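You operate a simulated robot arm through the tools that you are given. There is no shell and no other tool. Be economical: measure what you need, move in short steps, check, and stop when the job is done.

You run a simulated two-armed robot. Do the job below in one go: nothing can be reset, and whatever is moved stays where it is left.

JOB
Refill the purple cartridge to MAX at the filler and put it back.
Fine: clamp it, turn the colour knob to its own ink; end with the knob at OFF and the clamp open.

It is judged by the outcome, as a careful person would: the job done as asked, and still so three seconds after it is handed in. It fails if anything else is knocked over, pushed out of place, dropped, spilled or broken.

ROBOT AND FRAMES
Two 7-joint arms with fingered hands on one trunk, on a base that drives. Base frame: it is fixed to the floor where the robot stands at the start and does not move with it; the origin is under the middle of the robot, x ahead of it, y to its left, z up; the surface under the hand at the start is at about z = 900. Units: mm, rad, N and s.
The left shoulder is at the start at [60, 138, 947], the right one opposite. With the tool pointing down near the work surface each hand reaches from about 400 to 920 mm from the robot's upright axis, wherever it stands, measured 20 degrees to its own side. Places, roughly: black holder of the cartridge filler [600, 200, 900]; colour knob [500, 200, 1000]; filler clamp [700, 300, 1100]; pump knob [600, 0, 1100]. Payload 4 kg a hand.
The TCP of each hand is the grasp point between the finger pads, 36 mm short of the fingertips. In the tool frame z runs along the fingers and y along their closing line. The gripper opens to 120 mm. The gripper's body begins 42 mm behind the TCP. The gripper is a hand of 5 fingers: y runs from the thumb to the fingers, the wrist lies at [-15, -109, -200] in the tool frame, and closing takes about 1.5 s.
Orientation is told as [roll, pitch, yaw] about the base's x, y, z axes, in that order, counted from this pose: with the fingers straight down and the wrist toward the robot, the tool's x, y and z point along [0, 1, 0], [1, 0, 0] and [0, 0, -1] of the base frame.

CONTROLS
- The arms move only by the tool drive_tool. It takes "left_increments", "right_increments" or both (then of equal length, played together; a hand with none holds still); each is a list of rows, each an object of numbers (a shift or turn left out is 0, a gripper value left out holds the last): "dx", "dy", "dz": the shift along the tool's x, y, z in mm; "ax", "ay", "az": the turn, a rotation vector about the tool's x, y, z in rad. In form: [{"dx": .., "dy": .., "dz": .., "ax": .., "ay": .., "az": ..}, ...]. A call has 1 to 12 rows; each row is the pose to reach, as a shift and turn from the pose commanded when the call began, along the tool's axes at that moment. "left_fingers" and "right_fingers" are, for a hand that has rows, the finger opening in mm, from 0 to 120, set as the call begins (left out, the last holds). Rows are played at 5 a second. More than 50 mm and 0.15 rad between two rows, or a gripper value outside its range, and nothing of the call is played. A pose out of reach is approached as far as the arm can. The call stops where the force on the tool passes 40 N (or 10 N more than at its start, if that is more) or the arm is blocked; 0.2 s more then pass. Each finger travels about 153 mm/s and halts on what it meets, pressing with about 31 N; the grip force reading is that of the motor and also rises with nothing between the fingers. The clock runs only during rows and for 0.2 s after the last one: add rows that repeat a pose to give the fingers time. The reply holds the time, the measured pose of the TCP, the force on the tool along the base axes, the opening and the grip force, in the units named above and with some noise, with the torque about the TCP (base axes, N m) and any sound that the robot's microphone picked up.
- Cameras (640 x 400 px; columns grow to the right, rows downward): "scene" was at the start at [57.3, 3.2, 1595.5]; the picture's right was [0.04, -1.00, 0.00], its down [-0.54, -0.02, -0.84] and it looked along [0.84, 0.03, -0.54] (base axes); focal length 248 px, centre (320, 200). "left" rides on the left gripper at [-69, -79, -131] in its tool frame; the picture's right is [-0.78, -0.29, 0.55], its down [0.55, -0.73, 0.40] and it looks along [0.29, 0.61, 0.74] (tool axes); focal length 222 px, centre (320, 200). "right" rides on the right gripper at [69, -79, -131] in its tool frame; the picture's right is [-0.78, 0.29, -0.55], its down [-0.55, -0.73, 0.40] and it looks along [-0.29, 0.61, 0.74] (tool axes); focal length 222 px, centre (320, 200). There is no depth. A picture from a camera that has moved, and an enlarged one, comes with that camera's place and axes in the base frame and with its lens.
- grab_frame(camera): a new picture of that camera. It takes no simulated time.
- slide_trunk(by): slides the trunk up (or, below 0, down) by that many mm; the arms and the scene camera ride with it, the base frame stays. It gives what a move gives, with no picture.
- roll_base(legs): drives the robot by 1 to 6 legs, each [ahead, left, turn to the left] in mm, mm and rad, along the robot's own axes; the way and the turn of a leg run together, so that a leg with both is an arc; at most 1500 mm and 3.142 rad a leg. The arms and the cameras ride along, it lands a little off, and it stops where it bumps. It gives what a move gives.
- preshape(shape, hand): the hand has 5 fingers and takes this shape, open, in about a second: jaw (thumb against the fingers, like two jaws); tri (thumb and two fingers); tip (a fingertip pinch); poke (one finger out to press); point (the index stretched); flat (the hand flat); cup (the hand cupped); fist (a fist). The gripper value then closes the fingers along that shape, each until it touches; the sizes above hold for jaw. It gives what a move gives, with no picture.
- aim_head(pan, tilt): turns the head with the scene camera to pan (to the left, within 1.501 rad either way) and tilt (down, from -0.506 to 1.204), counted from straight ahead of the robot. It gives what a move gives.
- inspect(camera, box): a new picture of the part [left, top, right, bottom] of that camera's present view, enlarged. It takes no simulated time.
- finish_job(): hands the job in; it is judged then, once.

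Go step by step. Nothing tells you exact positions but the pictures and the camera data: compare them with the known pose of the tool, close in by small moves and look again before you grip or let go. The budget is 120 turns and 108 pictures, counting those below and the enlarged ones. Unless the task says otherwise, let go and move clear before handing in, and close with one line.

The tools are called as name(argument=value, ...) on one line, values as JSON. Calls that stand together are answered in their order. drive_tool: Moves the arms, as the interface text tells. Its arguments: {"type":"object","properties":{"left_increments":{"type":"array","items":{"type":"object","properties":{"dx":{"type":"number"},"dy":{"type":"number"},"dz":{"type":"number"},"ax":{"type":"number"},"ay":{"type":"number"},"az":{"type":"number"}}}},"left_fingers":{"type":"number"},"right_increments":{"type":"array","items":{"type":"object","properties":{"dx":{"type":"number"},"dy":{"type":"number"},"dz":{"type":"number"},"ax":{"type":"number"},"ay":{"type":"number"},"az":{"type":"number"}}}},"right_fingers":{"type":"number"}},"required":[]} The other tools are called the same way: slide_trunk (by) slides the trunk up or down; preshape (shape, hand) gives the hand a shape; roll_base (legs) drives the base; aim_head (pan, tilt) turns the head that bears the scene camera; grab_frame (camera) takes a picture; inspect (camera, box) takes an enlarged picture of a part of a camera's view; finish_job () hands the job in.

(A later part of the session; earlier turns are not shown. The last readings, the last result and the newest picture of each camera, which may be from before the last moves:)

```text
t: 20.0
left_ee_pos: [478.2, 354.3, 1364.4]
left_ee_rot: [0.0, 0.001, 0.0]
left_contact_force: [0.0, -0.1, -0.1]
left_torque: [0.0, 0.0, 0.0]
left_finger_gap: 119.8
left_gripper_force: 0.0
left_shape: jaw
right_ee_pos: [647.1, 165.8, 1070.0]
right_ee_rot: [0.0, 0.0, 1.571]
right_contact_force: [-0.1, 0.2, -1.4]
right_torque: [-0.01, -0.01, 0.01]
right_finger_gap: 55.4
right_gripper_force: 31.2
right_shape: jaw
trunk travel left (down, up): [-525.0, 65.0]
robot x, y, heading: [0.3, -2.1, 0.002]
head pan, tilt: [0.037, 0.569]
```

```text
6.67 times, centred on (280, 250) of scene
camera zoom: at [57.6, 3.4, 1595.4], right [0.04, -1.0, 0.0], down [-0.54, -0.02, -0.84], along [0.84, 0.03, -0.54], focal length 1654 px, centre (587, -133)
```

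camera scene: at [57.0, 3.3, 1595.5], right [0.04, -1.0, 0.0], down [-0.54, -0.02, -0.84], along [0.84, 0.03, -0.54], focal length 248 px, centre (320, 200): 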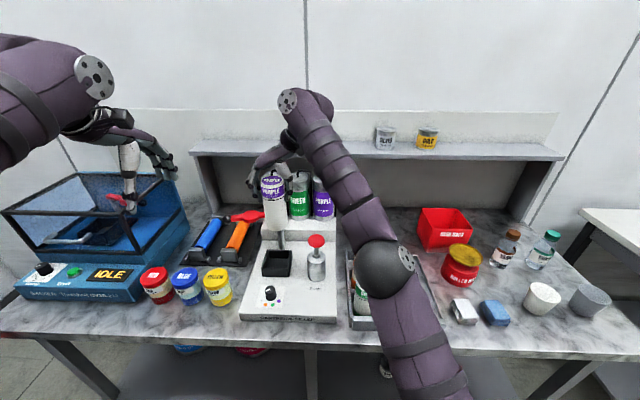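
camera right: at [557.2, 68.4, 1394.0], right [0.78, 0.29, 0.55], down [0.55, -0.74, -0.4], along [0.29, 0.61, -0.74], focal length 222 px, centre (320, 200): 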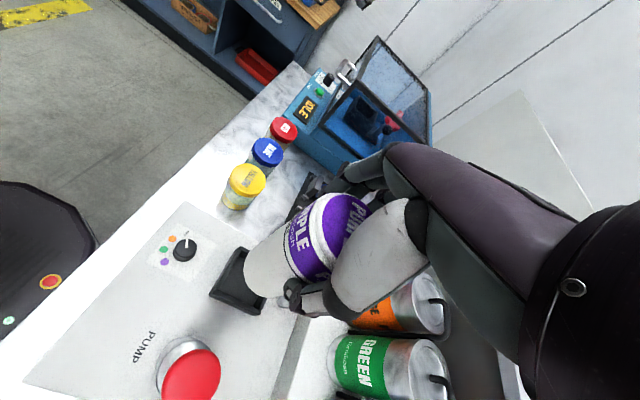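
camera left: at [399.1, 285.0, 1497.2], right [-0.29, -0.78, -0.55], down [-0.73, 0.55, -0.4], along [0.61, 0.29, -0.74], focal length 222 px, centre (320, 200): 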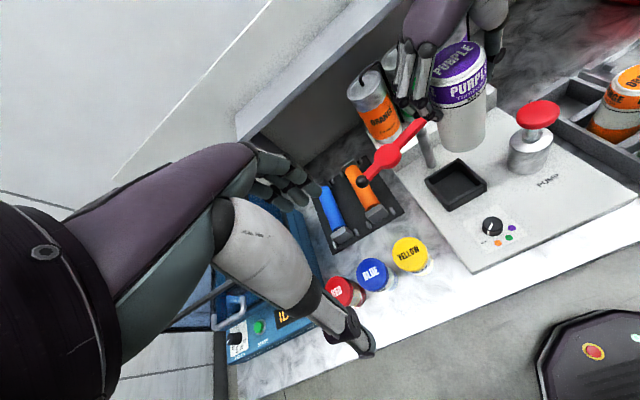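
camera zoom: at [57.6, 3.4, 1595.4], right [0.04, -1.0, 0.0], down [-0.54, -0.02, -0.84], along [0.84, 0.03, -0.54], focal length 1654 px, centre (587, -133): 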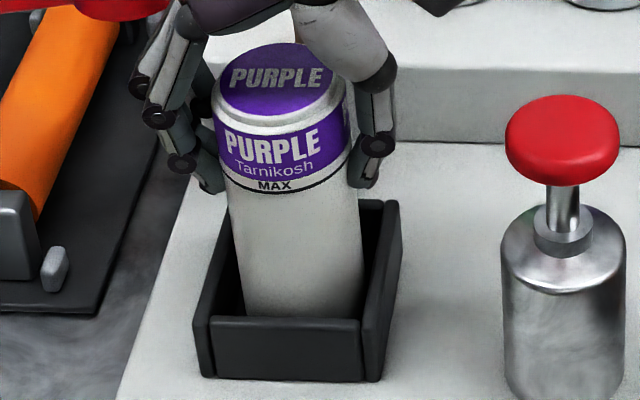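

drive_tool(right_increments=[{"dz": 1.5}, {"dz": 3}, {"dz": 4.5}, {"dz": 6}, {"dz": 7.5}, {"dz": 7.5}])

```text
t: 21.4
left_ee_pos: [475.7, 353.7, 1364.4]
left_ee_rot: [-0.001, -0.001, 0.0]
left_contact_force: [0.3, 0.0, 0.1]
left_torque: [-0.02, -0.02, -0.02]
left_finger_gap: 119.6
left_gripper_force: 0.0
left_shape: jaw
right_ee_pos: [645.1, 165.2, 1066.0]
right_ee_rot: [-0.004, -0.004, 1.571]
right_contact_force: [2.3, -0.1, 15.2]
right_torque: [0.11, -0.07, 0.0]
right_finger_gap: 55.3
right_gripper_force: 30.9
right_shape: jaw
trunk travel left (down, up): [-525.0, 65.0]
robot x, y, heading: [-1.5, 2.5, 0.0]
head pan, tilt: [0.037, 0.569]
```

Contact with the floor (15 N). I'll ease off slightly and open the fingers.

drive_tool(right_increments=[{"dz": -3}, {"dz": -3}])

drive_tool(right_increments=[{"dz": 0}, {"dz": 0}, {"dz": 0}, {"dz": 0}, {"dz": 0}], right_fingers=92)

inspect(camera="scene", box=[240, 200, 320, 280])

inspect(camera="left", box=[370, 110, 500, 220])

```text
t: 22.0
left_ee_pos: [476.7, 353.4, 1365.8]
left_ee_rot: [0.0, 0.001, -0.001]
left_contact_force: [0.4, -0.7, -0.1]
left_torque: [0.02, 0.0, -0.01]
left_finger_gap: 119.8
left_gripper_force: 0.0
left_shape: jaw
right_ee_pos: [644.0, 164.9, 1066.8]
right_ee_rot: [0.001, 0.0, 1.57]
right_contact_force: [2.4, 1.8, 7.8]
right_torque: [0.14, -0.05, -0.05]
right_finger_gap: 55.8
right_gripper_force: 30.3
right_shape: jaw
trunk travel left (down, up): [-525.0, 65.0]
robot x, y, heading: [0.2, -0.6, 0.0]
head pan, tilt: [0.037, 0.569]
```

```text
t: 23.2
left_ee_pos: [478.1, 353.4, 1364.8]
left_ee_rot: [0.001, 0.0, 0.0]
left_contact_force: [0.2, -0.5, -0.6]
left_torque: [0.03, 0.0, 0.0]
left_finger_gap: 119.6
left_gripper_force: 0.1
left_shape: jaw
right_ee_pos: [645.1, 163.5, 1067.1]
right_ee_rot: [0.001, 0.002, 1.571]
right_contact_force: [0.5, -0.3, -0.5]
right_torque: [0.01, -0.01, 0.0]
right_finger_gap: 91.9
right_gripper_force: 0.0
right_shape: jaw
trunk travel left (down, up): [-525.0, 65.0]
robot x, y, heading: [-2.3, -1.3, 0.002]
head pan, tilt: [0.037, 0.569]
```

```text
5.00 times, centred on (280, 240) of scene
camera zoom: at [57.4, 3.3, 1595.5], right [0.04, -1.0, 0.0], down [-0.54, -0.02, -0.84], along [0.84, 0.03, -0.54], focal length 1241 px, centre (520, 0)
```

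zoom: 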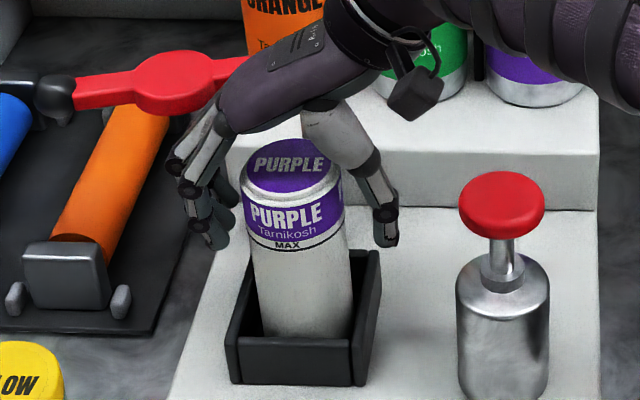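

```text
3.64 times, centred on (435, 165) of left
camera zoom: at [399.5, 285.0, 1497.0], right [-0.29, -0.78, -0.55], down [-0.73, 0.55, -0.4], along [0.61, 0.29, -0.74], focal length 808 px, centre (-98, 327)
```

zoom: 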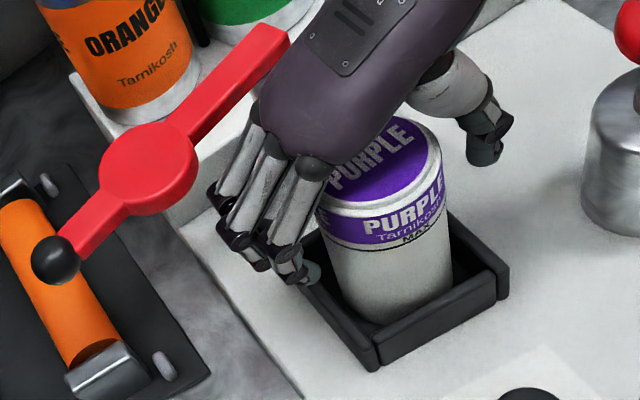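

The cartridge stands in the holder. I'll retract the right hand up, then to the right clear of the filler.

drive_tool(right_increments=[{"dz": -20}, {"dz": -45}, {"dz": -70}, {"dz": -95}, {"dz": -105}, {"dx": 0, "dy": -40, "dz": -110}, {"dx": 5, "dy": -80, "dz": -120}, {"dx": 10, "dy": -120, "dz": -130}, {"dx": 15, "dy": -160, "dz": -130}, {"dx": 20, "dy": -200, "dz": -130}, {"dx": 20, "dy": -240, "dz": -130}, {"dx": 20, "dy": -280, "dz": -130}])

grab_frame(camera="scene")

inspect(camera="left", box=[340, 100, 500, 230])

```text
t: 25.8
left_ee_pos: [477.5, 354.1, 1365.3]
left_ee_rot: [-0.001, -0.002, 0.0]
left_contact_force: [-1.2, -0.4, 0.8]
left_torque: [0.02, 0.0, 0.05]
left_finger_gap: 119.4
left_gripper_force: 0.1
left_shape: jaw
right_ee_pos: [624.5, -115.8, 1195.8]
right_ee_rot: [0.0, -0.001, 1.57]
right_contact_force: [-1.5, -0.7, 0.6]
right_torque: [0.04, 0.02, -0.04]
right_finger_gap: 91.8
right_gripper_force: 0.1
right_shape: jaw
trunk travel left (down, up): [-525.0, 65.0]
robot x, y, heading: [-0.6, 0.6, 0.002]
head pan, tilt: [0.037, 0.569]
```

```text
62 pictures are left
camera scene: at [57.4, 2.3, 1595.5], right [0.04, -1.0, 0.0], down [-0.54, -0.02, -0.84], along [0.84, 0.03, -0.54], focal length 248 px, centre (320, 200)
```

scene: 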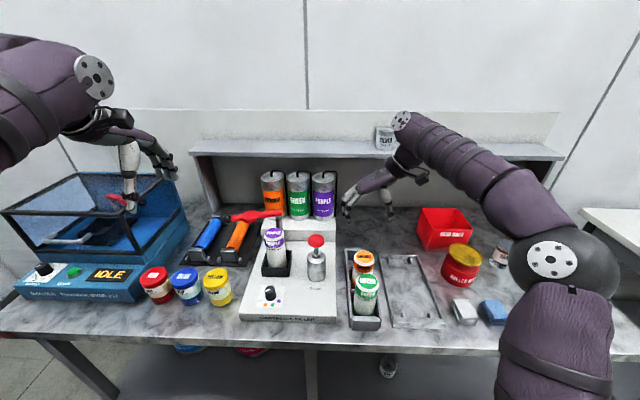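

```text
3.08 times, centred on (420, 165) of left
camera zoom: at [399.4, 284.0, 1497.3], right [-0.29, -0.78, -0.55], down [-0.73, 0.55, -0.4], along [0.61, 0.29, -0.74], focal length 684 px, centre (12, 308)
```

zoom: 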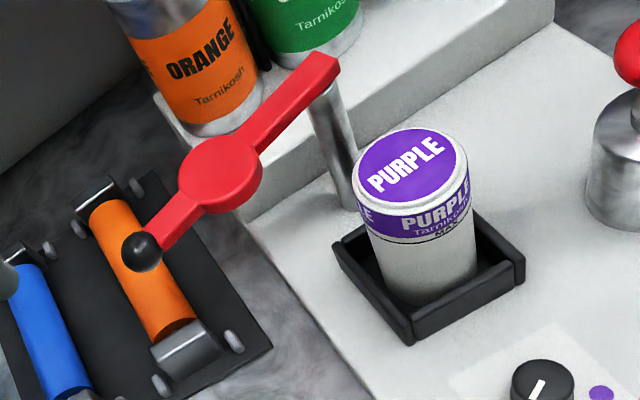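

The cap top is about 1090 and the clamp lever is at about 1095. When closed, the lever would overhang the colour knob, so I'll set the knob first, then clamp. The knob centre is ≈[536,172], top 966, and OFF→purple is about +111° seen from above. I'm bringing the left hand over the knob with yaw −1.68.

drive_tool(left_increments=[{"dx": -15, "dy": 5, "dz": 10, "az": 0.14}, {"dx": -30, "dy": 10, "dz": 20, "az": 0.28}, {"dx": -45, "dy": 15, "dz": 30, "az": 0.42}, {"dx": -60, "dy": 20, "dz": 40, "az": 0.56}, {"dx": -75, "dy": 25, "dz": 50, "az": 0.7}, {"dx": -90, "dy": 30, "dz": 60, "az": 0.84}, {"dx": -106, "dy": 35, "dz": 70, "az": 0.98}, {"dx": -122, "dy": 40, "dz": 80, "az": 1.12}, {"dx": -138, "dy": 45, "dz": 90, "az": 1.26}, {"dx": -154, "dy": 50, "dz": 100, "az": 1.4}, {"dx": -168, "dy": 54, "dz": 115, "az": 1.54}, {"dx": -182, "dy": 58, "dz": 130, "az": 1.68}], left_fingers=70)

grab_frame(camera="scene")

grab_frame(camera="left")

```text
t: 28.4
left_ee_pos: [538.1, 172.3, 1233.7]
left_ee_rot: [-0.001, -0.001, -1.682]
left_contact_force: [0.5, 0.4, -0.8]
left_torque: [0.03, -0.01, 0.01]
left_finger_gap: 70.2
left_gripper_force: 0.2
left_shape: jaw
right_ee_pos: [625.1, -114.6, 1195.8]
right_ee_rot: [0.0, 0.002, 1.57]
right_contact_force: [-0.4, -0.2, -0.1]
right_torque: [0.01, 0.04, -0.02]
right_finger_gap: 91.8
right_gripper_force: 0.1
right_shape: jaw
trunk travel left (down, up): [-525.0, 65.0]
robot x, y, heading: [0.2, -0.7, 0.005]
head pan, tilt: [0.037, 0.569]
```

```text
60 pictures are left
camera scene: at [58.2, 2.9, 1595.4], right [0.04, -1.0, 0.0], down [-0.54, -0.02, -0.84], along [0.84, 0.03, -0.54], focal length 248 px, centre (320, 200)
```

scene: 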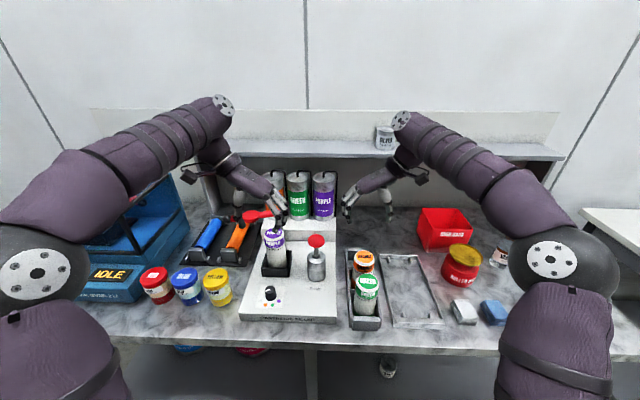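

```text
59 pictures are left
camera left: at [478.0, 258.8, 1366.0], right [-0.75, 0.38, -0.55], down [0.63, 0.67, -0.4], along [0.22, -0.64, -0.74], focal length 222 px, centre (320, 200)
```

left: 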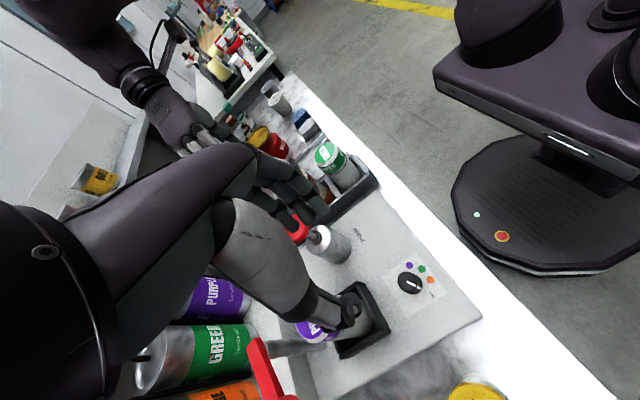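

inspect(camera="left", box=[330, 230, 470, 350])

inspect(camera="scene", box=[230, 260, 310, 325])

```text
3.33 times, centred on (400, 290) of left
camera zoom: at [478.0, 258.8, 1366.0], right [-0.75, 0.38, -0.55], down [0.63, 0.67, -0.4], along [0.22, -0.64, -0.74], focal length 740 px, centre (53, -100)
```

zoom: 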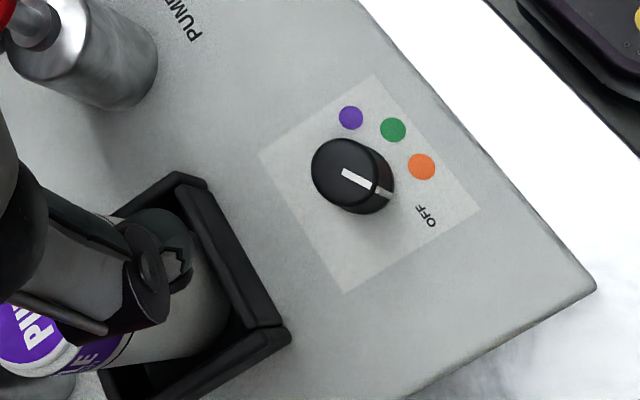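

```text
6.15 times, centred on (270, 292) of scene
camera zoom: at [58.2, 2.9, 1595.4], right [0.04, -1.0, 0.0], down [-0.54, -0.02, -0.84], along [0.84, 0.03, -0.54], focal length 1527 px, centre (628, -369)
```

zoom: 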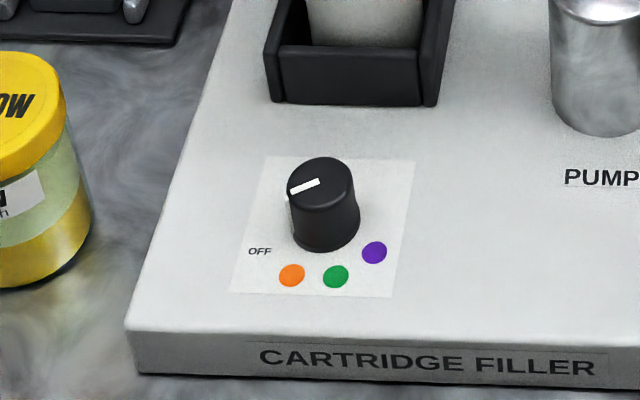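

Knob top refined to [536,170.5,960]. I'll descend to just above, with yaw −1.95.

drive_tool(left_increments=[{"dx": -1, "dy": 1.5, "dz": 30, "az": 0.04}, {"dx": -1, "dy": 1.5, "dz": 60, "az": 0.08}, {"dx": -1, "dy": 1.5, "dz": 90, "az": 0.12}, {"dx": -1, "dy": 1.5, "dz": 120, "az": 0.16}, {"dx": -1, "dy": 1.5, "dz": 150, "az": 0.2}, {"dx": -1, "dy": 1.5, "dz": 180, "az": 0.24}, {"dx": -1, "dy": 1.5, "dz": 205, "az": 0.27}, {"dx": -1, "dy": 1.5, "dz": 225, "az": 0.27}, {"dx": -1, "dy": 1.5, "dz": 225, "az": 0.27}])

inspect(camera="scene", box=[230, 220, 330, 325])

grab_frame(camera="left")

```text
t: 30.4
left_ee_pos: [535.8, 170.9, 1008.0]
left_ee_rot: [0.0, 0.001, -1.951]
left_contact_force: [0.5, 0.4, 0.1]
left_torque: [-0.02, 0.0, -0.04]
left_finger_gap: 70.3
left_gripper_force: 0.1
left_shape: jaw
right_ee_pos: [626.8, -114.8, 1196.6]
right_ee_rot: [0.001, -0.001, 1.571]
right_contact_force: [-0.2, 0.0, 0.3]
right_torque: [0.04, -0.02, 0.02]
right_finger_gap: 91.6
right_gripper_force: 0.0
right_shape: jaw
trunk travel left (down, up): [-525.0, 65.0]
robot x, y, heading: [0.3, -0.2, 0.005]
head pan, tilt: [0.037, 0.569]
```

```text
3.81 times, centred on (280, 272) of scene
camera zoom: at [57.3, 3.2, 1595.5], right [0.04, -1.0, 0.0], down [-0.54, -0.02, -0.84], along [0.84, 0.03, -0.54], focal length 945 px, centre (472, -76)
```

zoom: 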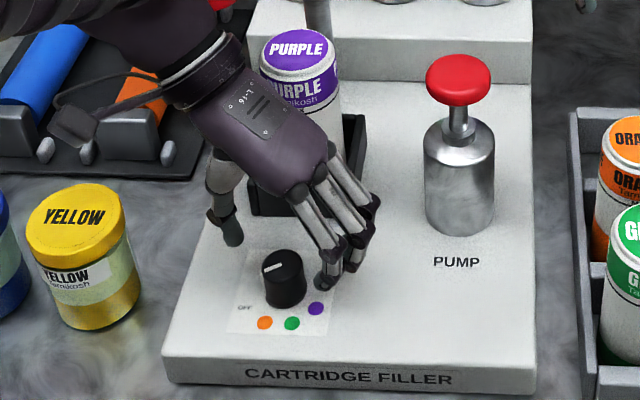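

```text
55 pictures are left
camera left: at [500.6, 270.0, 1140.6], right [-0.62, 0.56, -0.55], down [0.78, 0.48, -0.4], along [0.04, -0.68, -0.74], focal length 222 px, centre (320, 200)
```

left: 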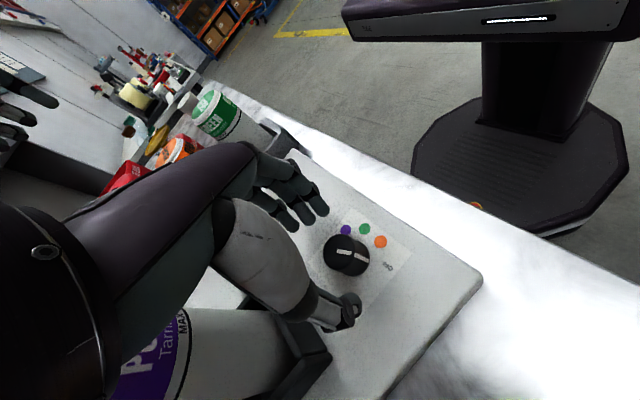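

The hand straddles the knob. Lower to z≈980 and close on it.

drive_tool(left_increments=[{"dz": 10}, {"dz": 20}, {"dz": 28}, {"dz": 28}])

inspect(camera="scene", box=[240, 250, 310, 320])

inspect(camera="left", box=[250, 150, 430, 340])

```text
t: 31.4
left_ee_pos: [534.9, 171.0, 980.8]
left_ee_rot: [-0.001, 0.003, -1.951]
left_contact_force: [-0.3, 0.4, 0.1]
left_torque: [-0.01, -0.01, 0.0]
left_finger_gap: 70.4
left_gripper_force: 0.1
left_shape: jaw
right_ee_pos: [625.2, -115.1, 1196.0]
right_ee_rot: [0.0, -0.002, 1.57]
right_contact_force: [0.0, 0.7, -0.1]
right_torque: [-0.03, -0.02, 0.03]
right_finger_gap: 91.8
right_gripper_force: 0.1
right_shape: jaw
trunk travel left (down, up): [-525.0, 65.0]
robot x, y, heading: [-0.3, 0.8, -0.004]
head pan, tilt: [0.037, 0.569]
```

```text
5.71 times, centred on (275, 285) of scene
camera zoom: at [57.4, 3.2, 1595.5], right [0.04, -1.0, 0.0], down [-0.54, -0.02, -0.84], along [0.84, 0.03, -0.54], focal length 1418 px, centre (577, -286)
```

zoom: 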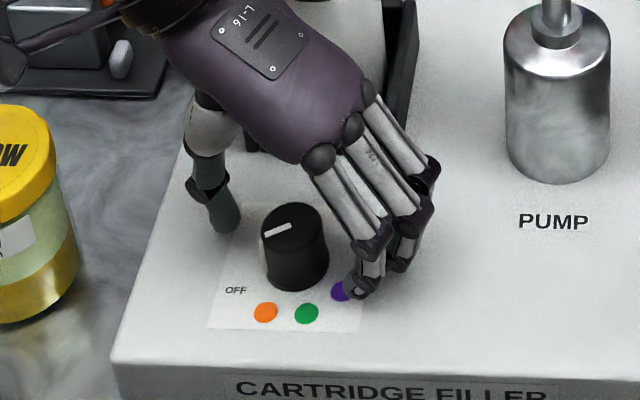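

```text
2.11 times, centred on (340, 245) of left
camera zoom: at [500.2, 270.4, 1113.3], right [-0.62, 0.56, -0.55], down [0.78, 0.48, -0.4], along [0.04, -0.68, -0.74], focal length 468 px, centre (278, 105)
```

zoom: 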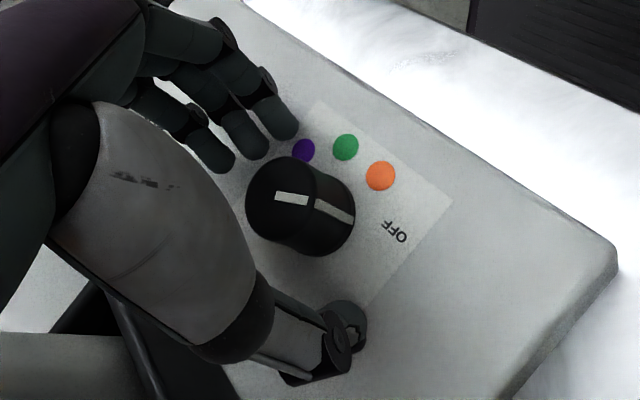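

drive_tool(left_increments=[{"dz": 0}, {"dz": 0}, {"dz": 0}, {"dz": 0}, {"dz": 0}, {"dz": 0}, {"dz": 0}], left_fingers=10)

inspect(camera="left", box=[250, 150, 430, 340])

```text
t: 33.0
left_ee_pos: [535.5, 170.4, 981.3]
left_ee_rot: [0.001, -0.001, -1.95]
left_contact_force: [2.1, 1.9, -2.1]
left_torque: [0.0, -0.02, 0.04]
left_finger_gap: 23.4
left_gripper_force: 30.8
left_shape: jaw
right_ee_pos: [626.1, -113.7, 1196.3]
right_ee_rot: [0.001, 0.0, 1.572]
right_contact_force: [-0.3, 0.2, -0.1]
right_torque: [0.04, -0.02, 0.01]
right_finger_gap: 91.8
right_gripper_force: 0.1
right_shape: jaw
trunk travel left (down, up): [-525.0, 65.0]
robot x, y, heading: [2.0, -3.3, -0.002]
head pan, tilt: [0.037, 0.569]
```

```text
2.11 times, centred on (340, 245) of left
camera zoom: at [500.6, 270.9, 1113.3], right [-0.62, 0.56, -0.55], down [0.78, 0.48, -0.4], along [0.04, -0.68, -0.74], focal length 468 px, centre (278, 105)
```

zoom: 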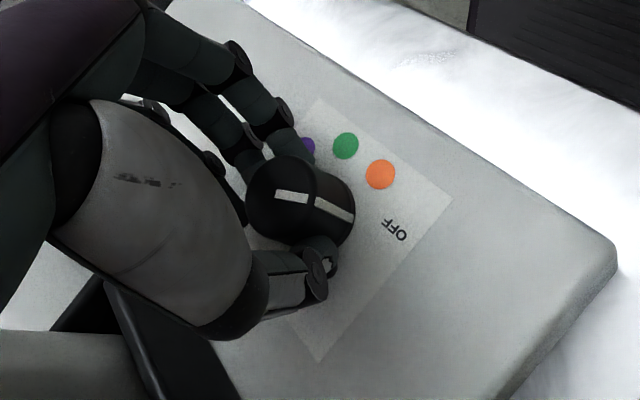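

The knob is gripped. I'll turn it CCW by 0.98 rad in small steps.

drive_tool(left_increments=[{"az": -0.1}, {"az": -0.2}, {"az": -0.3}, {"az": -0.4}, {"az": -0.5}, {"az": -0.6}, {"az": -0.7}, {"az": -0.8}, {"az": -0.9}, {"az": -0.98}, {"az": -0.98}])

inspect(camera="scene", box=[230, 230, 320, 320])

grab_frame(camera="left")

```text
t: 35.4
left_ee_pos: [534.4, 172.7, 983.0]
left_ee_rot: [0.0, 0.001, -0.969]
left_contact_force: [-9.6, 7.9, -6.9]
left_torque: [0.24, 0.23, -0.05]
left_finger_gap: 22.5
left_gripper_force: 31.0
left_shape: jaw
right_ee_pos: [624.6, -112.9, 1197.0]
right_ee_rot: [0.001, 0.0, 1.571]
right_contact_force: [0.6, -0.6, -0.6]
right_torque: [0.0, -0.03, 0.01]
right_finger_gap: 91.7
right_gripper_force: 0.1
right_shape: jaw
trunk travel left (down, up): [-525.0, 65.0]
robot x, y, heading: [-1.7, -0.8, 0.0]
head pan, tilt: [0.037, 0.569]
```

```text
4.44 times, centred on (275, 275) of scene
camera zoom: at [56.7, 4.4, 1595.4], right [0.04, -1.0, 0.0], down [-0.54, -0.02, -0.84], along [0.84, 0.03, -0.54], focal length 1103 px, centre (520, -133)
```

zoom: 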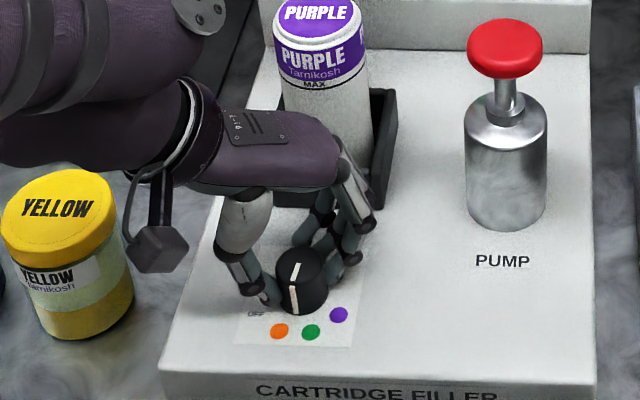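

```text
50 pictures are left
camera left: at [432.7, 198.4, 1113.9], right [-0.81, -0.2, -0.55], down [0.04, 0.92, -0.4], along [0.58, -0.34, -0.74], focal length 222 px, centre (320, 200)
```

left: 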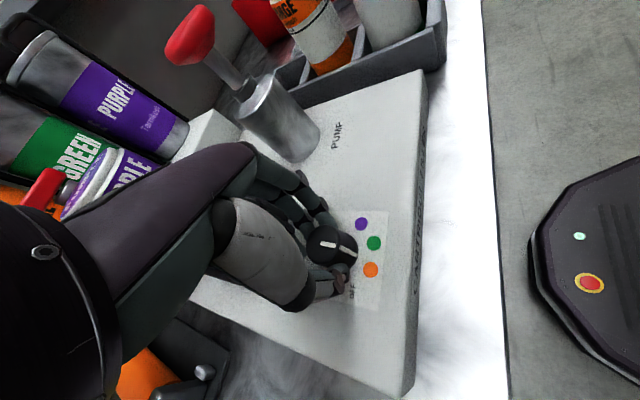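

The pointer now lies between orange and green. The knuckles have room, so I'll continue turning another 0.95 rad.

drive_tool(left_increments=[{"az": -0.1}, {"az": -0.2}, {"az": -0.3}, {"az": -0.4}, {"az": -0.5}, {"az": -0.5}])

inspect(camera="scene", box=[230, 230, 320, 320])

```text
t: 36.8
left_ee_pos: [533.0, 171.6, 981.8]
left_ee_rot: [-0.002, 0.0, -0.469]
left_contact_force: [-13.8, 5.6, -5.6]
left_torque: [0.12, 0.36, -0.03]
left_finger_gap: 22.4
left_gripper_force: 31.2
left_shape: jaw
right_ee_pos: [624.3, -114.0, 1197.0]
right_ee_rot: [0.0, 0.001, 1.57]
right_contact_force: [0.0, 0.1, -0.1]
right_torque: [-0.05, -0.01, 0.0]
right_finger_gap: 91.8
right_gripper_force: 0.0
right_shape: jaw
trunk travel left (down, up): [-525.0, 65.0]
robot x, y, heading: [1.3, 1.3, 0.003]
head pan, tilt: [0.037, 0.569]
```

```text
4.44 times, centred on (275, 275) of scene
camera zoom: at [56.3, 3.9, 1595.5], right [0.04, -1.0, 0.0], down [-0.54, -0.02, -0.84], along [0.84, 0.03, -0.54], focal length 1103 px, centre (520, -133)
```

zoom: 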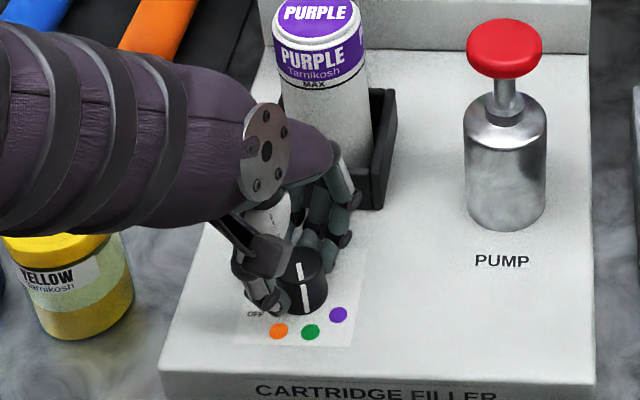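

drive_tool(left_increments=[{"az": -0.1, "dy": -1}, {"az": -0.2, "dy": -2}, {"az": -0.3, "dy": -2.5}, {"az": -0.4, "dy": -2.5}, {"az": -0.46, "dy": -2.5}, {"az": -0.46, "dy": -2.5}])

inspect(camera="scene", box=[245, 265, 305, 320])

inspect(camera="left", box=[250, 150, 430, 340])

```text
t: 38.2
left_ee_pos: [531.1, 171.3, 982.1]
left_ee_rot: [-0.002, 0.0, -0.009]
left_contact_force: [-7.7, -3.8, -10.6]
left_torque: [-0.02, 0.26, 0.02]
left_finger_gap: 22.2
left_gripper_force: 31.1
left_shape: jaw
right_ee_pos: [625.3, -115.6, 1196.0]
right_ee_rot: [0.001, 0.001, 1.572]
right_contact_force: [0.6, 0.1, 0.6]
right_torque: [0.0, 0.02, -0.04]
right_finger_gap: 91.9
right_gripper_force: 0.1
right_shape: jaw
trunk travel left (down, up): [-525.0, 65.0]
robot x, y, heading: [0.3, -2.5, -0.0]
head pan, tilt: [0.037, 0.569]
```

```text
7.27 times, centred on (275, 292) of scene
camera zoom: at [57.1, 3.0, 1595.4], right [0.04, -1.0, 0.0], down [-0.54, -0.02, -0.84], along [0.84, 0.03, -0.54], focal length 1805 px, centre (647, -473)
```

zoom: 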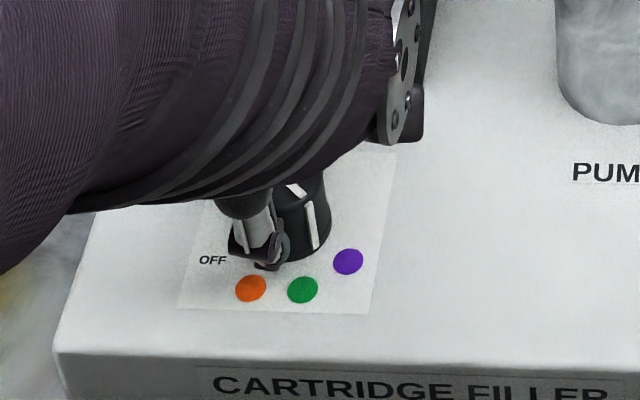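

```text
2.11 times, centred on (340, 245) of left
camera zoom: at [452.8, 103.6, 1114.5], right [-0.3, -0.78, -0.55], down [-0.73, 0.56, -0.4], along [0.61, 0.28, -0.74], focal length 468 px, centre (278, 105)
```

zoom: 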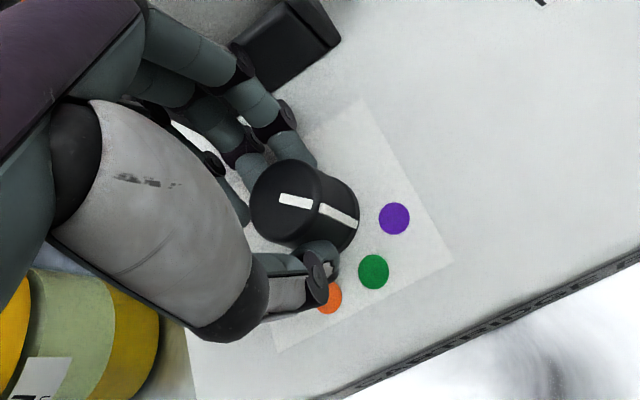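

The pointer is about 14° short of purple, so I'll turn 0.24 more.

drive_tool(left_increments=[{"az": -0.08}, {"az": -0.16}, {"az": -0.24}, {"az": -0.24}])

inspect(camera="left", box=[250, 150, 430, 340])

```text
t: 39.2
left_ee_pos: [531.2, 171.8, 982.3]
left_ee_rot: [0.0, 0.0, 0.23]
left_contact_force: [-11.8, -5.3, -7.6]
left_torque: [-0.17, 0.38, -0.08]
left_finger_gap: 21.7
left_gripper_force: 30.9
left_shape: jaw
right_ee_pos: [625.7, -114.4, 1197.4]
right_ee_rot: [0.001, 0.001, 1.571]
right_contact_force: [-0.1, 0.7, 0.7]
right_torque: [0.0, 0.01, 0.02]
right_finger_gap: 91.9
right_gripper_force: 0.1
right_shape: jaw
trunk travel left (down, up): [-525.0, 65.0]
robot x, y, heading: [0.1, -2.3, -0.002]
head pan, tilt: [0.037, 0.569]
```

```text
2.11 times, centred on (340, 245) of left
camera zoom: at [471.2, 86.1, 1114.3], right [-0.1, -0.83, -0.55], down [-0.84, 0.37, -0.4], along [0.53, 0.42, -0.74], focal length 468 px, centre (278, 105)
```

zoom: 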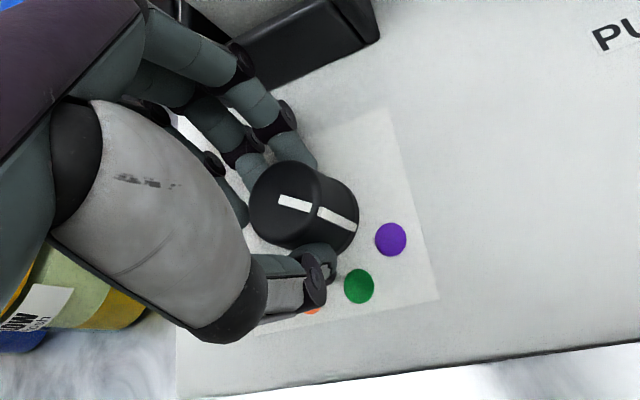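

The pointer lines up with purple. Releasing and checking.

drive_tool(left_increments=[{"dz": 0}, {"dz": 0}, {"dz": 0}, {"dz": 0}, {"dz": -15}, {"dz": -35}], left_fingers=70)

inspect(camera="left", box=[250, 150, 430, 340])

grab_frame(camera="scene")

```text
t: 40.6
left_ee_pos: [532.3, 172.7, 1017.2]
left_ee_rot: [0.0, -0.001, 0.23]
left_contact_force: [0.0, -1.0, -0.6]
left_torque: [-0.01, 0.0, -0.02]
left_finger_gap: 69.9
left_gripper_force: 0.2
left_shape: jaw
right_ee_pos: [624.8, -114.7, 1196.7]
right_ee_rot: [-0.002, -0.001, 1.571]
right_contact_force: [-0.6, -0.5, -0.7]
right_torque: [-0.01, 0.02, 0.01]
right_finger_gap: 91.7
right_gripper_force: 0.0
right_shape: jaw
trunk travel left (down, up): [-525.0, 65.0]
robot x, y, heading: [-0.3, 1.4, 0.002]
head pan, tilt: [0.037, 0.569]
```

```text
2.11 times, centred on (340, 245) of left
camera zoom: at [472.5, 87.0, 1148.4], right [-0.1, -0.83, -0.55], down [-0.84, 0.37, -0.4], along [0.53, 0.42, -0.74], focal length 468 px, centre (278, 105)
```

zoom: 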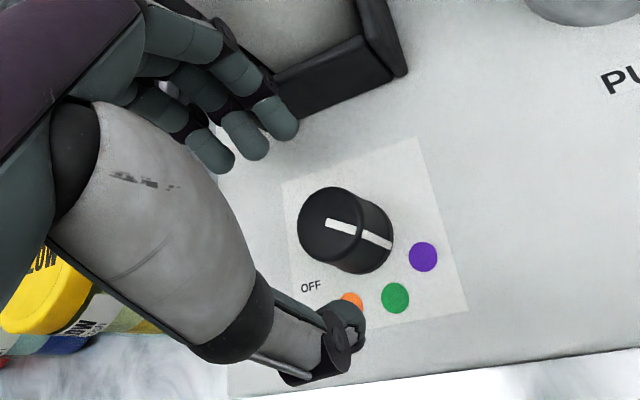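

```text
44 pictures are left
camera scene: at [57.1, 3.2, 1595.4], right [0.04, -1.0, 0.0], down [-0.54, -0.02, -0.84], along [0.84, 0.03, -0.54], focal length 248 px, centre (320, 200)
```

scene: 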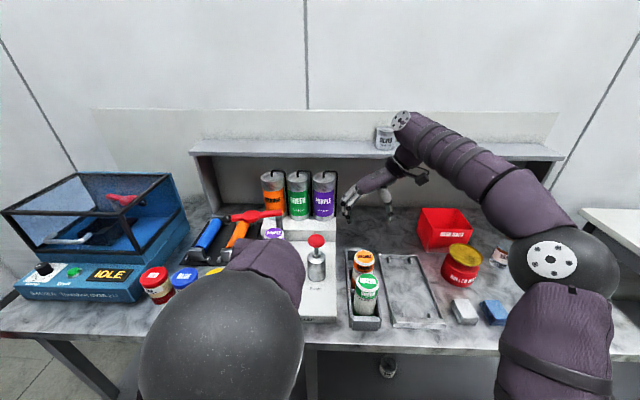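

The knob is on purple. Next the clamp: I'll raise the left hand with fingers closed and bring it over the far side of the lever at about [735,315].

drive_tool(left_increments=[{"dz": -40, "az": 0.05}, {"dz": -80, "az": 0.1}, {"dz": -120, "az": 0.15}, {"dz": -160, "az": 0.2}, {"dz": -190, "az": 0.23}, {"dx": 15, "dy": 38, "dz": -190, "az": 0.23}, {"dx": 30, "dy": 76, "dz": -190, "az": 0.23}, {"dx": 46, "dy": 114, "dz": -190, "az": 0.23}, {"dx": 62, "dy": 152, "dz": -190, "az": 0.23}, {"dx": 78, "dy": 190, "dz": -190, "az": 0.23}, {"dx": 93, "dy": 230, "dz": -190, "az": 0.23}, {"dx": 93, "dy": 230, "dz": -190, "az": 0.23}], left_fingers=0)

inspect(camera="scene", box=[180, 130, 320, 280])

grab_frame(camera="left")

```text
t: 43.2
left_ee_pos: [733.6, 311.3, 1205.6]
left_ee_rot: [0.001, 0.0, 0.0]
left_contact_force: [-0.6, -0.1, 0.2]
left_torque: [0.03, -0.02, 0.0]
left_finger_gap: 0.0
left_gripper_force: 31.2
left_shape: jaw
right_ee_pos: [624.7, -115.0, 1197.2]
right_ee_rot: [0.001, 0.001, 1.571]
right_contact_force: [-0.2, -0.4, 0.1]
right_torque: [-0.01, -0.04, 0.02]
right_finger_gap: 92.0
right_gripper_force: 0.0
right_shape: jaw
trunk travel left (down, up): [-525.0, 65.0]
robot x, y, heading: [2.4, -3.4, 0.0]
head pan, tilt: [0.037, 0.569]
```

```text
2.67 times, centred on (250, 205) of scene
camera zoom: at [56.4, 2.8, 1595.5], right [0.04, -1.0, 0.0], down [-0.54, -0.02, -0.84], along [0.84, 0.03, -0.54], focal length 662 px, centre (507, 187)
```

zoom: 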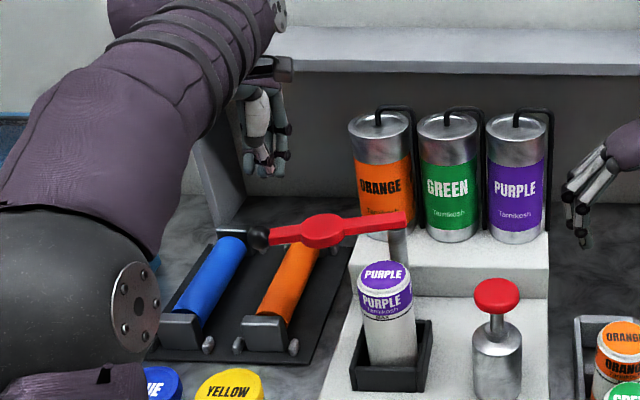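

```text
42 pictures are left
camera left: at [655.4, 243.3, 1338.2], right [-0.29, -0.78, -0.55], down [-0.73, 0.55, -0.4], along [0.61, 0.29, -0.74], focal length 222 px, centre (320, 200)
```

left: 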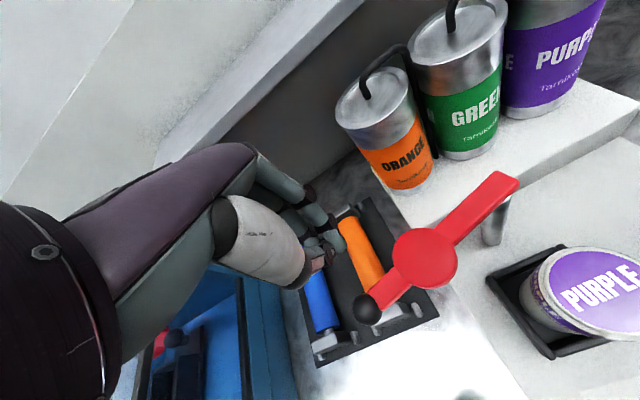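

Ball at ~[699,336], pivot ~[739,168]. I'll lower the closed fingers behind the lever (x≈741).

drive_tool(left_increments=[{"dy": 8}, {"dy": 8, "dz": 25}, {"dy": 8, "dz": 50}, {"dy": 8, "dz": 75}, {"dy": 8, "dz": 100}, {"dy": 8, "dz": 112}, {"dy": 8, "dz": 112}])

inspect(camera="scene", box=[180, 150, 320, 280])

grab_frame(camera="left")

```text
t: 44.8
left_ee_pos: [744.1, 314.2, 1095.2]
left_ee_rot: [-0.001, -0.001, 0.001]
left_contact_force: [-1.3, 0.4, 0.2]
left_torque: [-0.01, 0.02, 0.0]
left_finger_gap: 0.0
left_gripper_force: 31.2
left_shape: jaw
right_ee_pos: [625.8, -114.9, 1196.5]
right_ee_rot: [0.001, 0.0, 1.569]
right_contact_force: [0.1, 0.2, -0.1]
right_torque: [0.02, 0.0, -0.02]
right_finger_gap: 91.7
right_gripper_force: 0.1
right_shape: jaw
trunk travel left (down, up): [-525.0, 65.0]
robot x, y, heading: [-1.9, 0.1, 0.0]
head pan, tilt: [0.037, 0.569]
```

```text
3.08 times, centred on (250, 215) of scene
camera zoom: at [57.5, 3.3, 1595.5], right [0.04, -1.0, 0.0], down [-0.54, -0.02, -0.84], along [0.84, 0.03, -0.54], focal length 764 px, centre (535, 154)
```

zoom: 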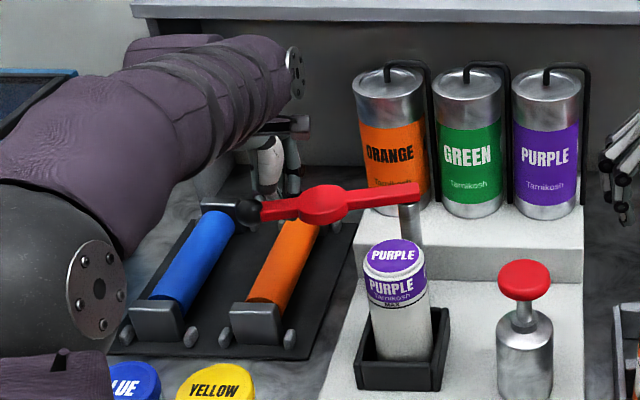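

```text
40 pictures are left
camera left: at [665.5, 245.7, 1227.1], right [-0.29, -0.78, -0.55], down [-0.73, 0.55, -0.4], along [0.61, 0.29, -0.74], focal length 222 px, centre (320, 200)
```

left: 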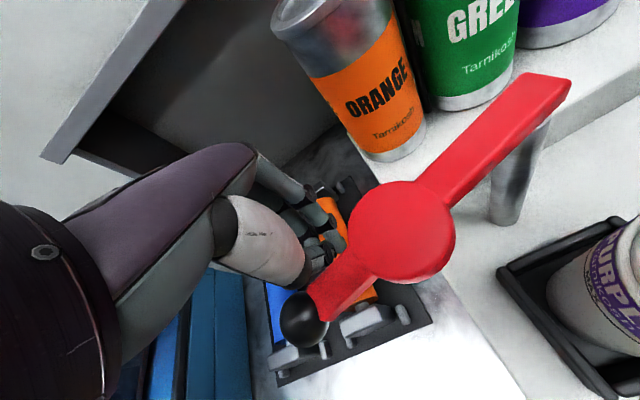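

The fingers are behind the lever between disc and ball. I'll pull along an arc about the pivot, halfway first.

drive_tool(left_increments=[{"dy": -8}, {"dx": -1, "dy": -16.6}, {"dx": -2, "dy": -25}, {"dx": -3, "dy": -34}, {"dx": -5, "dy": -42.5}, {"dx": -8, "dy": -51}, {"dx": -11, "dy": -59.5}, {"dx": -15, "dy": -67.6}, {"dx": -19, "dy": -75}, {"dx": -23, "dy": -83}, {"dx": -34, "dy": -97}, {"dx": -34, "dy": -97}])

inspect(camera="scene", box=[180, 150, 320, 280])

grab_frame(camera="left")

```text
t: 47.4
left_ee_pos: [647.1, 281.1, 1095.0]
left_ee_rot: [0.0, 0.001, -0.001]
left_contact_force: [-0.5, 0.2, -0.4]
left_torque: [0.0, 0.01, 0.02]
left_finger_gap: 0.1
left_gripper_force: 30.8
left_shape: jaw
right_ee_pos: [626.6, -114.9, 1196.2]
right_ee_rot: [0.001, 0.001, 1.572]
right_contact_force: [0.1, -0.3, 1.0]
right_torque: [-0.01, -0.06, 0.01]
right_finger_gap: 91.8
right_gripper_force: 0.0
right_shape: jaw
trunk travel left (down, up): [-525.0, 65.0]
robot x, y, heading: [0.8, -2.2, 0.001]
head pan, tilt: [0.037, 0.569]
```

```text
3.08 times, centred on (250, 215) of scene
camera zoom: at [57.8, 3.4, 1595.4], right [0.04, -1.0, 0.0], down [-0.54, -0.02, -0.84], along [0.84, 0.03, -0.54], focal length 764 px, centre (535, 154)
```

zoom: 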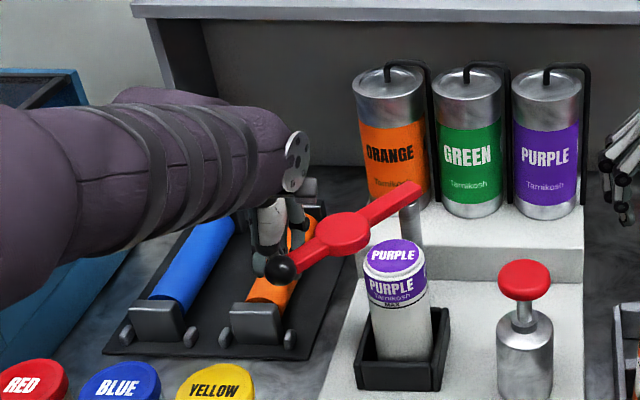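

```text
38 pictures are left
camera left: at [568.2, 212.3, 1226.3], right [-0.29, -0.78, -0.55], down [-0.74, 0.55, -0.4], along [0.61, 0.29, -0.74], focal length 222 px, centre (320, 200)
```

left: 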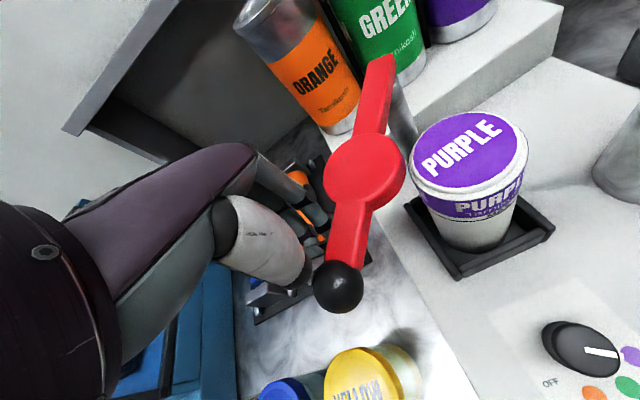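

The lever follows smoothly. I'll continue along the arc at a slightly larger radius to stay clear of the cartridge, pausing before the disc reaches the cap.

drive_tool(left_increments=[{"dx": 2, "dy": -12.5}, {"dx": 1.4, "dy": -27.5}, {"dx": -6, "dy": -34}, {"dx": -14, "dy": -40}, {"dx": -22, "dy": -46}, {"dx": -31, "dy": -51}, {"dx": -31, "dy": -51}])

inspect(camera="scene", box=[200, 190, 320, 290])

grab_frame(camera="left")

```text
t: 49.0
left_ee_pos: [595.1, 249.6, 1094.1]
left_ee_rot: [-0.001, 0.0, 0.0]
left_contact_force: [0.1, 0.1, -0.2]
left_torque: [0.0, 0.02, 0.02]
left_finger_gap: 0.1
left_gripper_force: 31.1
left_shape: jaw
right_ee_pos: [625.9, -114.3, 1196.2]
right_ee_rot: [0.0, -0.001, 1.568]
right_contact_force: [-0.3, -1.0, -0.9]
right_torque: [0.0, 0.0, 0.04]
right_finger_gap: 92.1
right_gripper_force: 0.1
right_shape: jaw
trunk travel left (down, up): [-525.0, 65.0]
robot x, y, heading: [0.1, -0.4, -0.002]
head pan, tilt: [0.037, 0.569]
```

```text
4.00 times, centred on (260, 240) of scene
camera zoom: at [57.6, 3.3, 1595.4], right [0.04, -1.0, 0.0], down [-0.54, -0.02, -0.84], along [0.84, 0.03, -0.54], focal length 993 px, centre (560, 40)
```

zoom: 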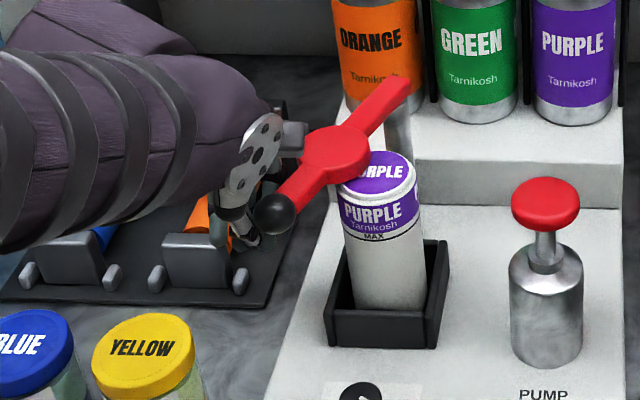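

```text
36 pictures are left
camera left: at [516.8, 181.5, 1226.7], right [-0.29, -0.78, -0.55], down [-0.74, 0.55, -0.4], along [0.61, 0.29, -0.74], focal length 222 px, centre (320, 200)
```

left: 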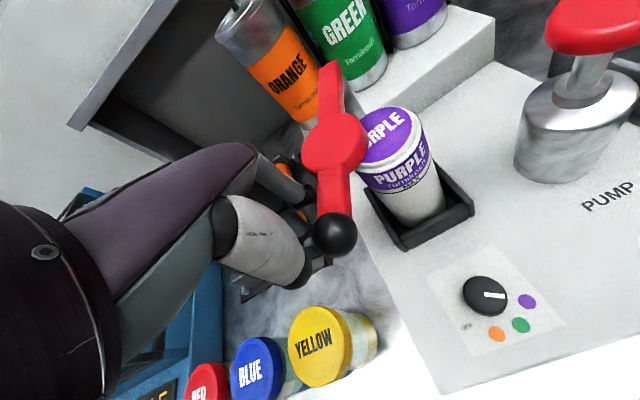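

The disc is passing above the cap. Continuing slowly toward alignment over the cartridge.

drive_tool(left_increments=[{"dx": -5, "dy": -2.6}, {"dx": -10.3, "dy": -5.2}, {"dx": -15.6, "dy": -7.5}, {"dx": -20.9, "dy": -9.7}, {"dx": -26.4, "dy": -11.6}, {"dx": -31.8, "dy": -13.5}, {"dx": -37.4, "dy": -15}, {"dx": -43, "dy": -16.5}, {"dx": -43, "dy": -16.5}])

inspect(camera="scene", box=[200, 190, 320, 290])

grab_frame(camera="left")

```text
t: 51.0
left_ee_pos: [578.4, 207.4, 1095.2]
left_ee_rot: [0.0, 0.001, -0.001]
left_contact_force: [0.0, -0.2, 0.6]
left_torque: [0.04, 0.02, 0.01]
left_finger_gap: 0.2
left_gripper_force: 30.9
left_shape: jaw
right_ee_pos: [625.8, -114.1, 1196.3]
right_ee_rot: [0.0, 0.0, 1.572]
right_contact_force: [-0.3, 0.3, 0.4]
right_torque: [-0.02, -0.02, 0.0]
right_finger_gap: 91.9
right_gripper_force: 0.1
right_shape: jaw
trunk travel left (down, up): [-525.0, 65.0]
robot x, y, heading: [-0.1, -2.8, 0.001]
head pan, tilt: [0.037, 0.569]
```

```text
4.00 times, centred on (260, 240) of scene
camera zoom: at [57.4, 3.3, 1595.5], right [0.04, -1.0, 0.0], down [-0.54, -0.02, -0.84], along [0.84, 0.03, -0.54], focal length 993 px, centre (560, 40)
```

zoom: 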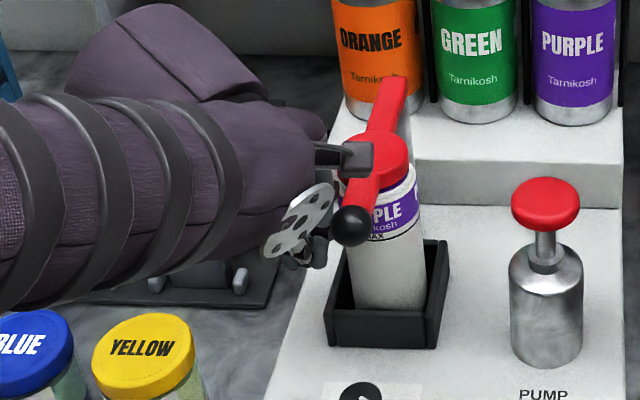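

```text
34 pictures are left
camera left: at [499.8, 138.4, 1226.8], right [-0.29, -0.78, -0.55], down [-0.73, 0.55, -0.4], along [0.61, 0.29, -0.74], focal length 222 px, centre (320, 200)
```

left: 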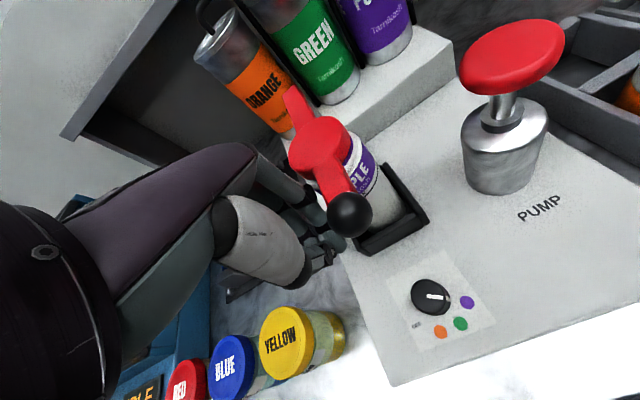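

The lever is nearly aligned over the cap. I'll nudge a few mm more and check the force.

drive_tool(left_increments=[{"dx": -3}, {"dx": -6}, {"dx": -6}])

drive_tool(left_increments=[{"dx": -2}, {"dx": -4}, {"dx": -4}])

inspect(camera="scene", box=[220, 200, 320, 290])

```text
t: 51.8
left_ee_pos: [579.1, 201.3, 1094.3]
left_ee_rot: [0.0, 0.001, 0.001]
left_contact_force: [-0.9, -0.2, 0.3]
left_torque: [0.0, -0.03, 0.02]
left_finger_gap: 0.1
left_gripper_force: 31.0
left_shape: jaw
right_ee_pos: [626.3, -113.9, 1196.8]
right_ee_rot: [0.001, 0.0, 1.571]
right_contact_force: [0.4, 0.1, 0.4]
right_torque: [-0.02, -0.01, -0.01]
right_finger_gap: 91.5
right_gripper_force: 0.1
right_shape: jaw
trunk travel left (down, up): [-525.0, 65.0]
robot x, y, heading: [4.3, 0.4, 0.005]
head pan, tilt: [0.037, 0.569]
```

```text
t: 52.6
left_ee_pos: [577.8, 198.1, 1094.2]
left_ee_rot: [0.0, 0.0, 0.001]
left_contact_force: [0.1, 6.4, 1.4]
left_torque: [-0.11, -0.05, 0.19]
left_finger_gap: 0.0
left_gripper_force: 31.3
left_shape: jaw
right_ee_pos: [625.9, -115.6, 1197.5]
right_ee_rot: [0.0, -0.001, 1.57]
right_contact_force: [-0.4, 0.1, 0.3]
right_torque: [-0.01, 0.02, -0.02]
right_finger_gap: 91.9
right_gripper_force: 0.1
right_shape: jaw
trunk travel left (down, up): [-525.0, 65.0]
robot x, y, heading: [0.3, 0.1, 0.001]
head pan, tilt: [0.037, 0.569]
```

```text
4.44 times, centred on (270, 245) of scene
camera zoom: at [57.4, 4.2, 1595.5], right [0.04, -1.0, 0.0], down [-0.54, -0.02, -0.84], along [0.84, 0.03, -0.54], focal length 1103 px, centre (542, 0)
```

zoom: 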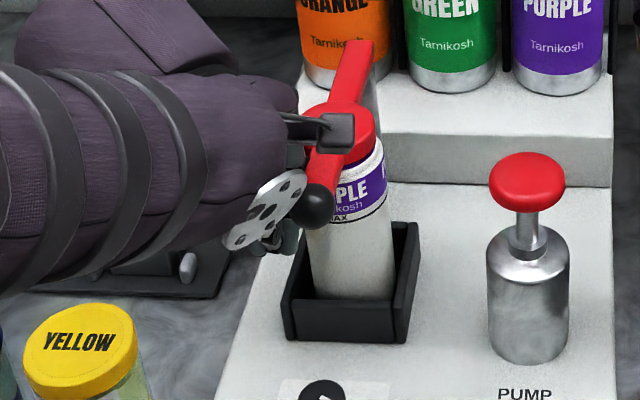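

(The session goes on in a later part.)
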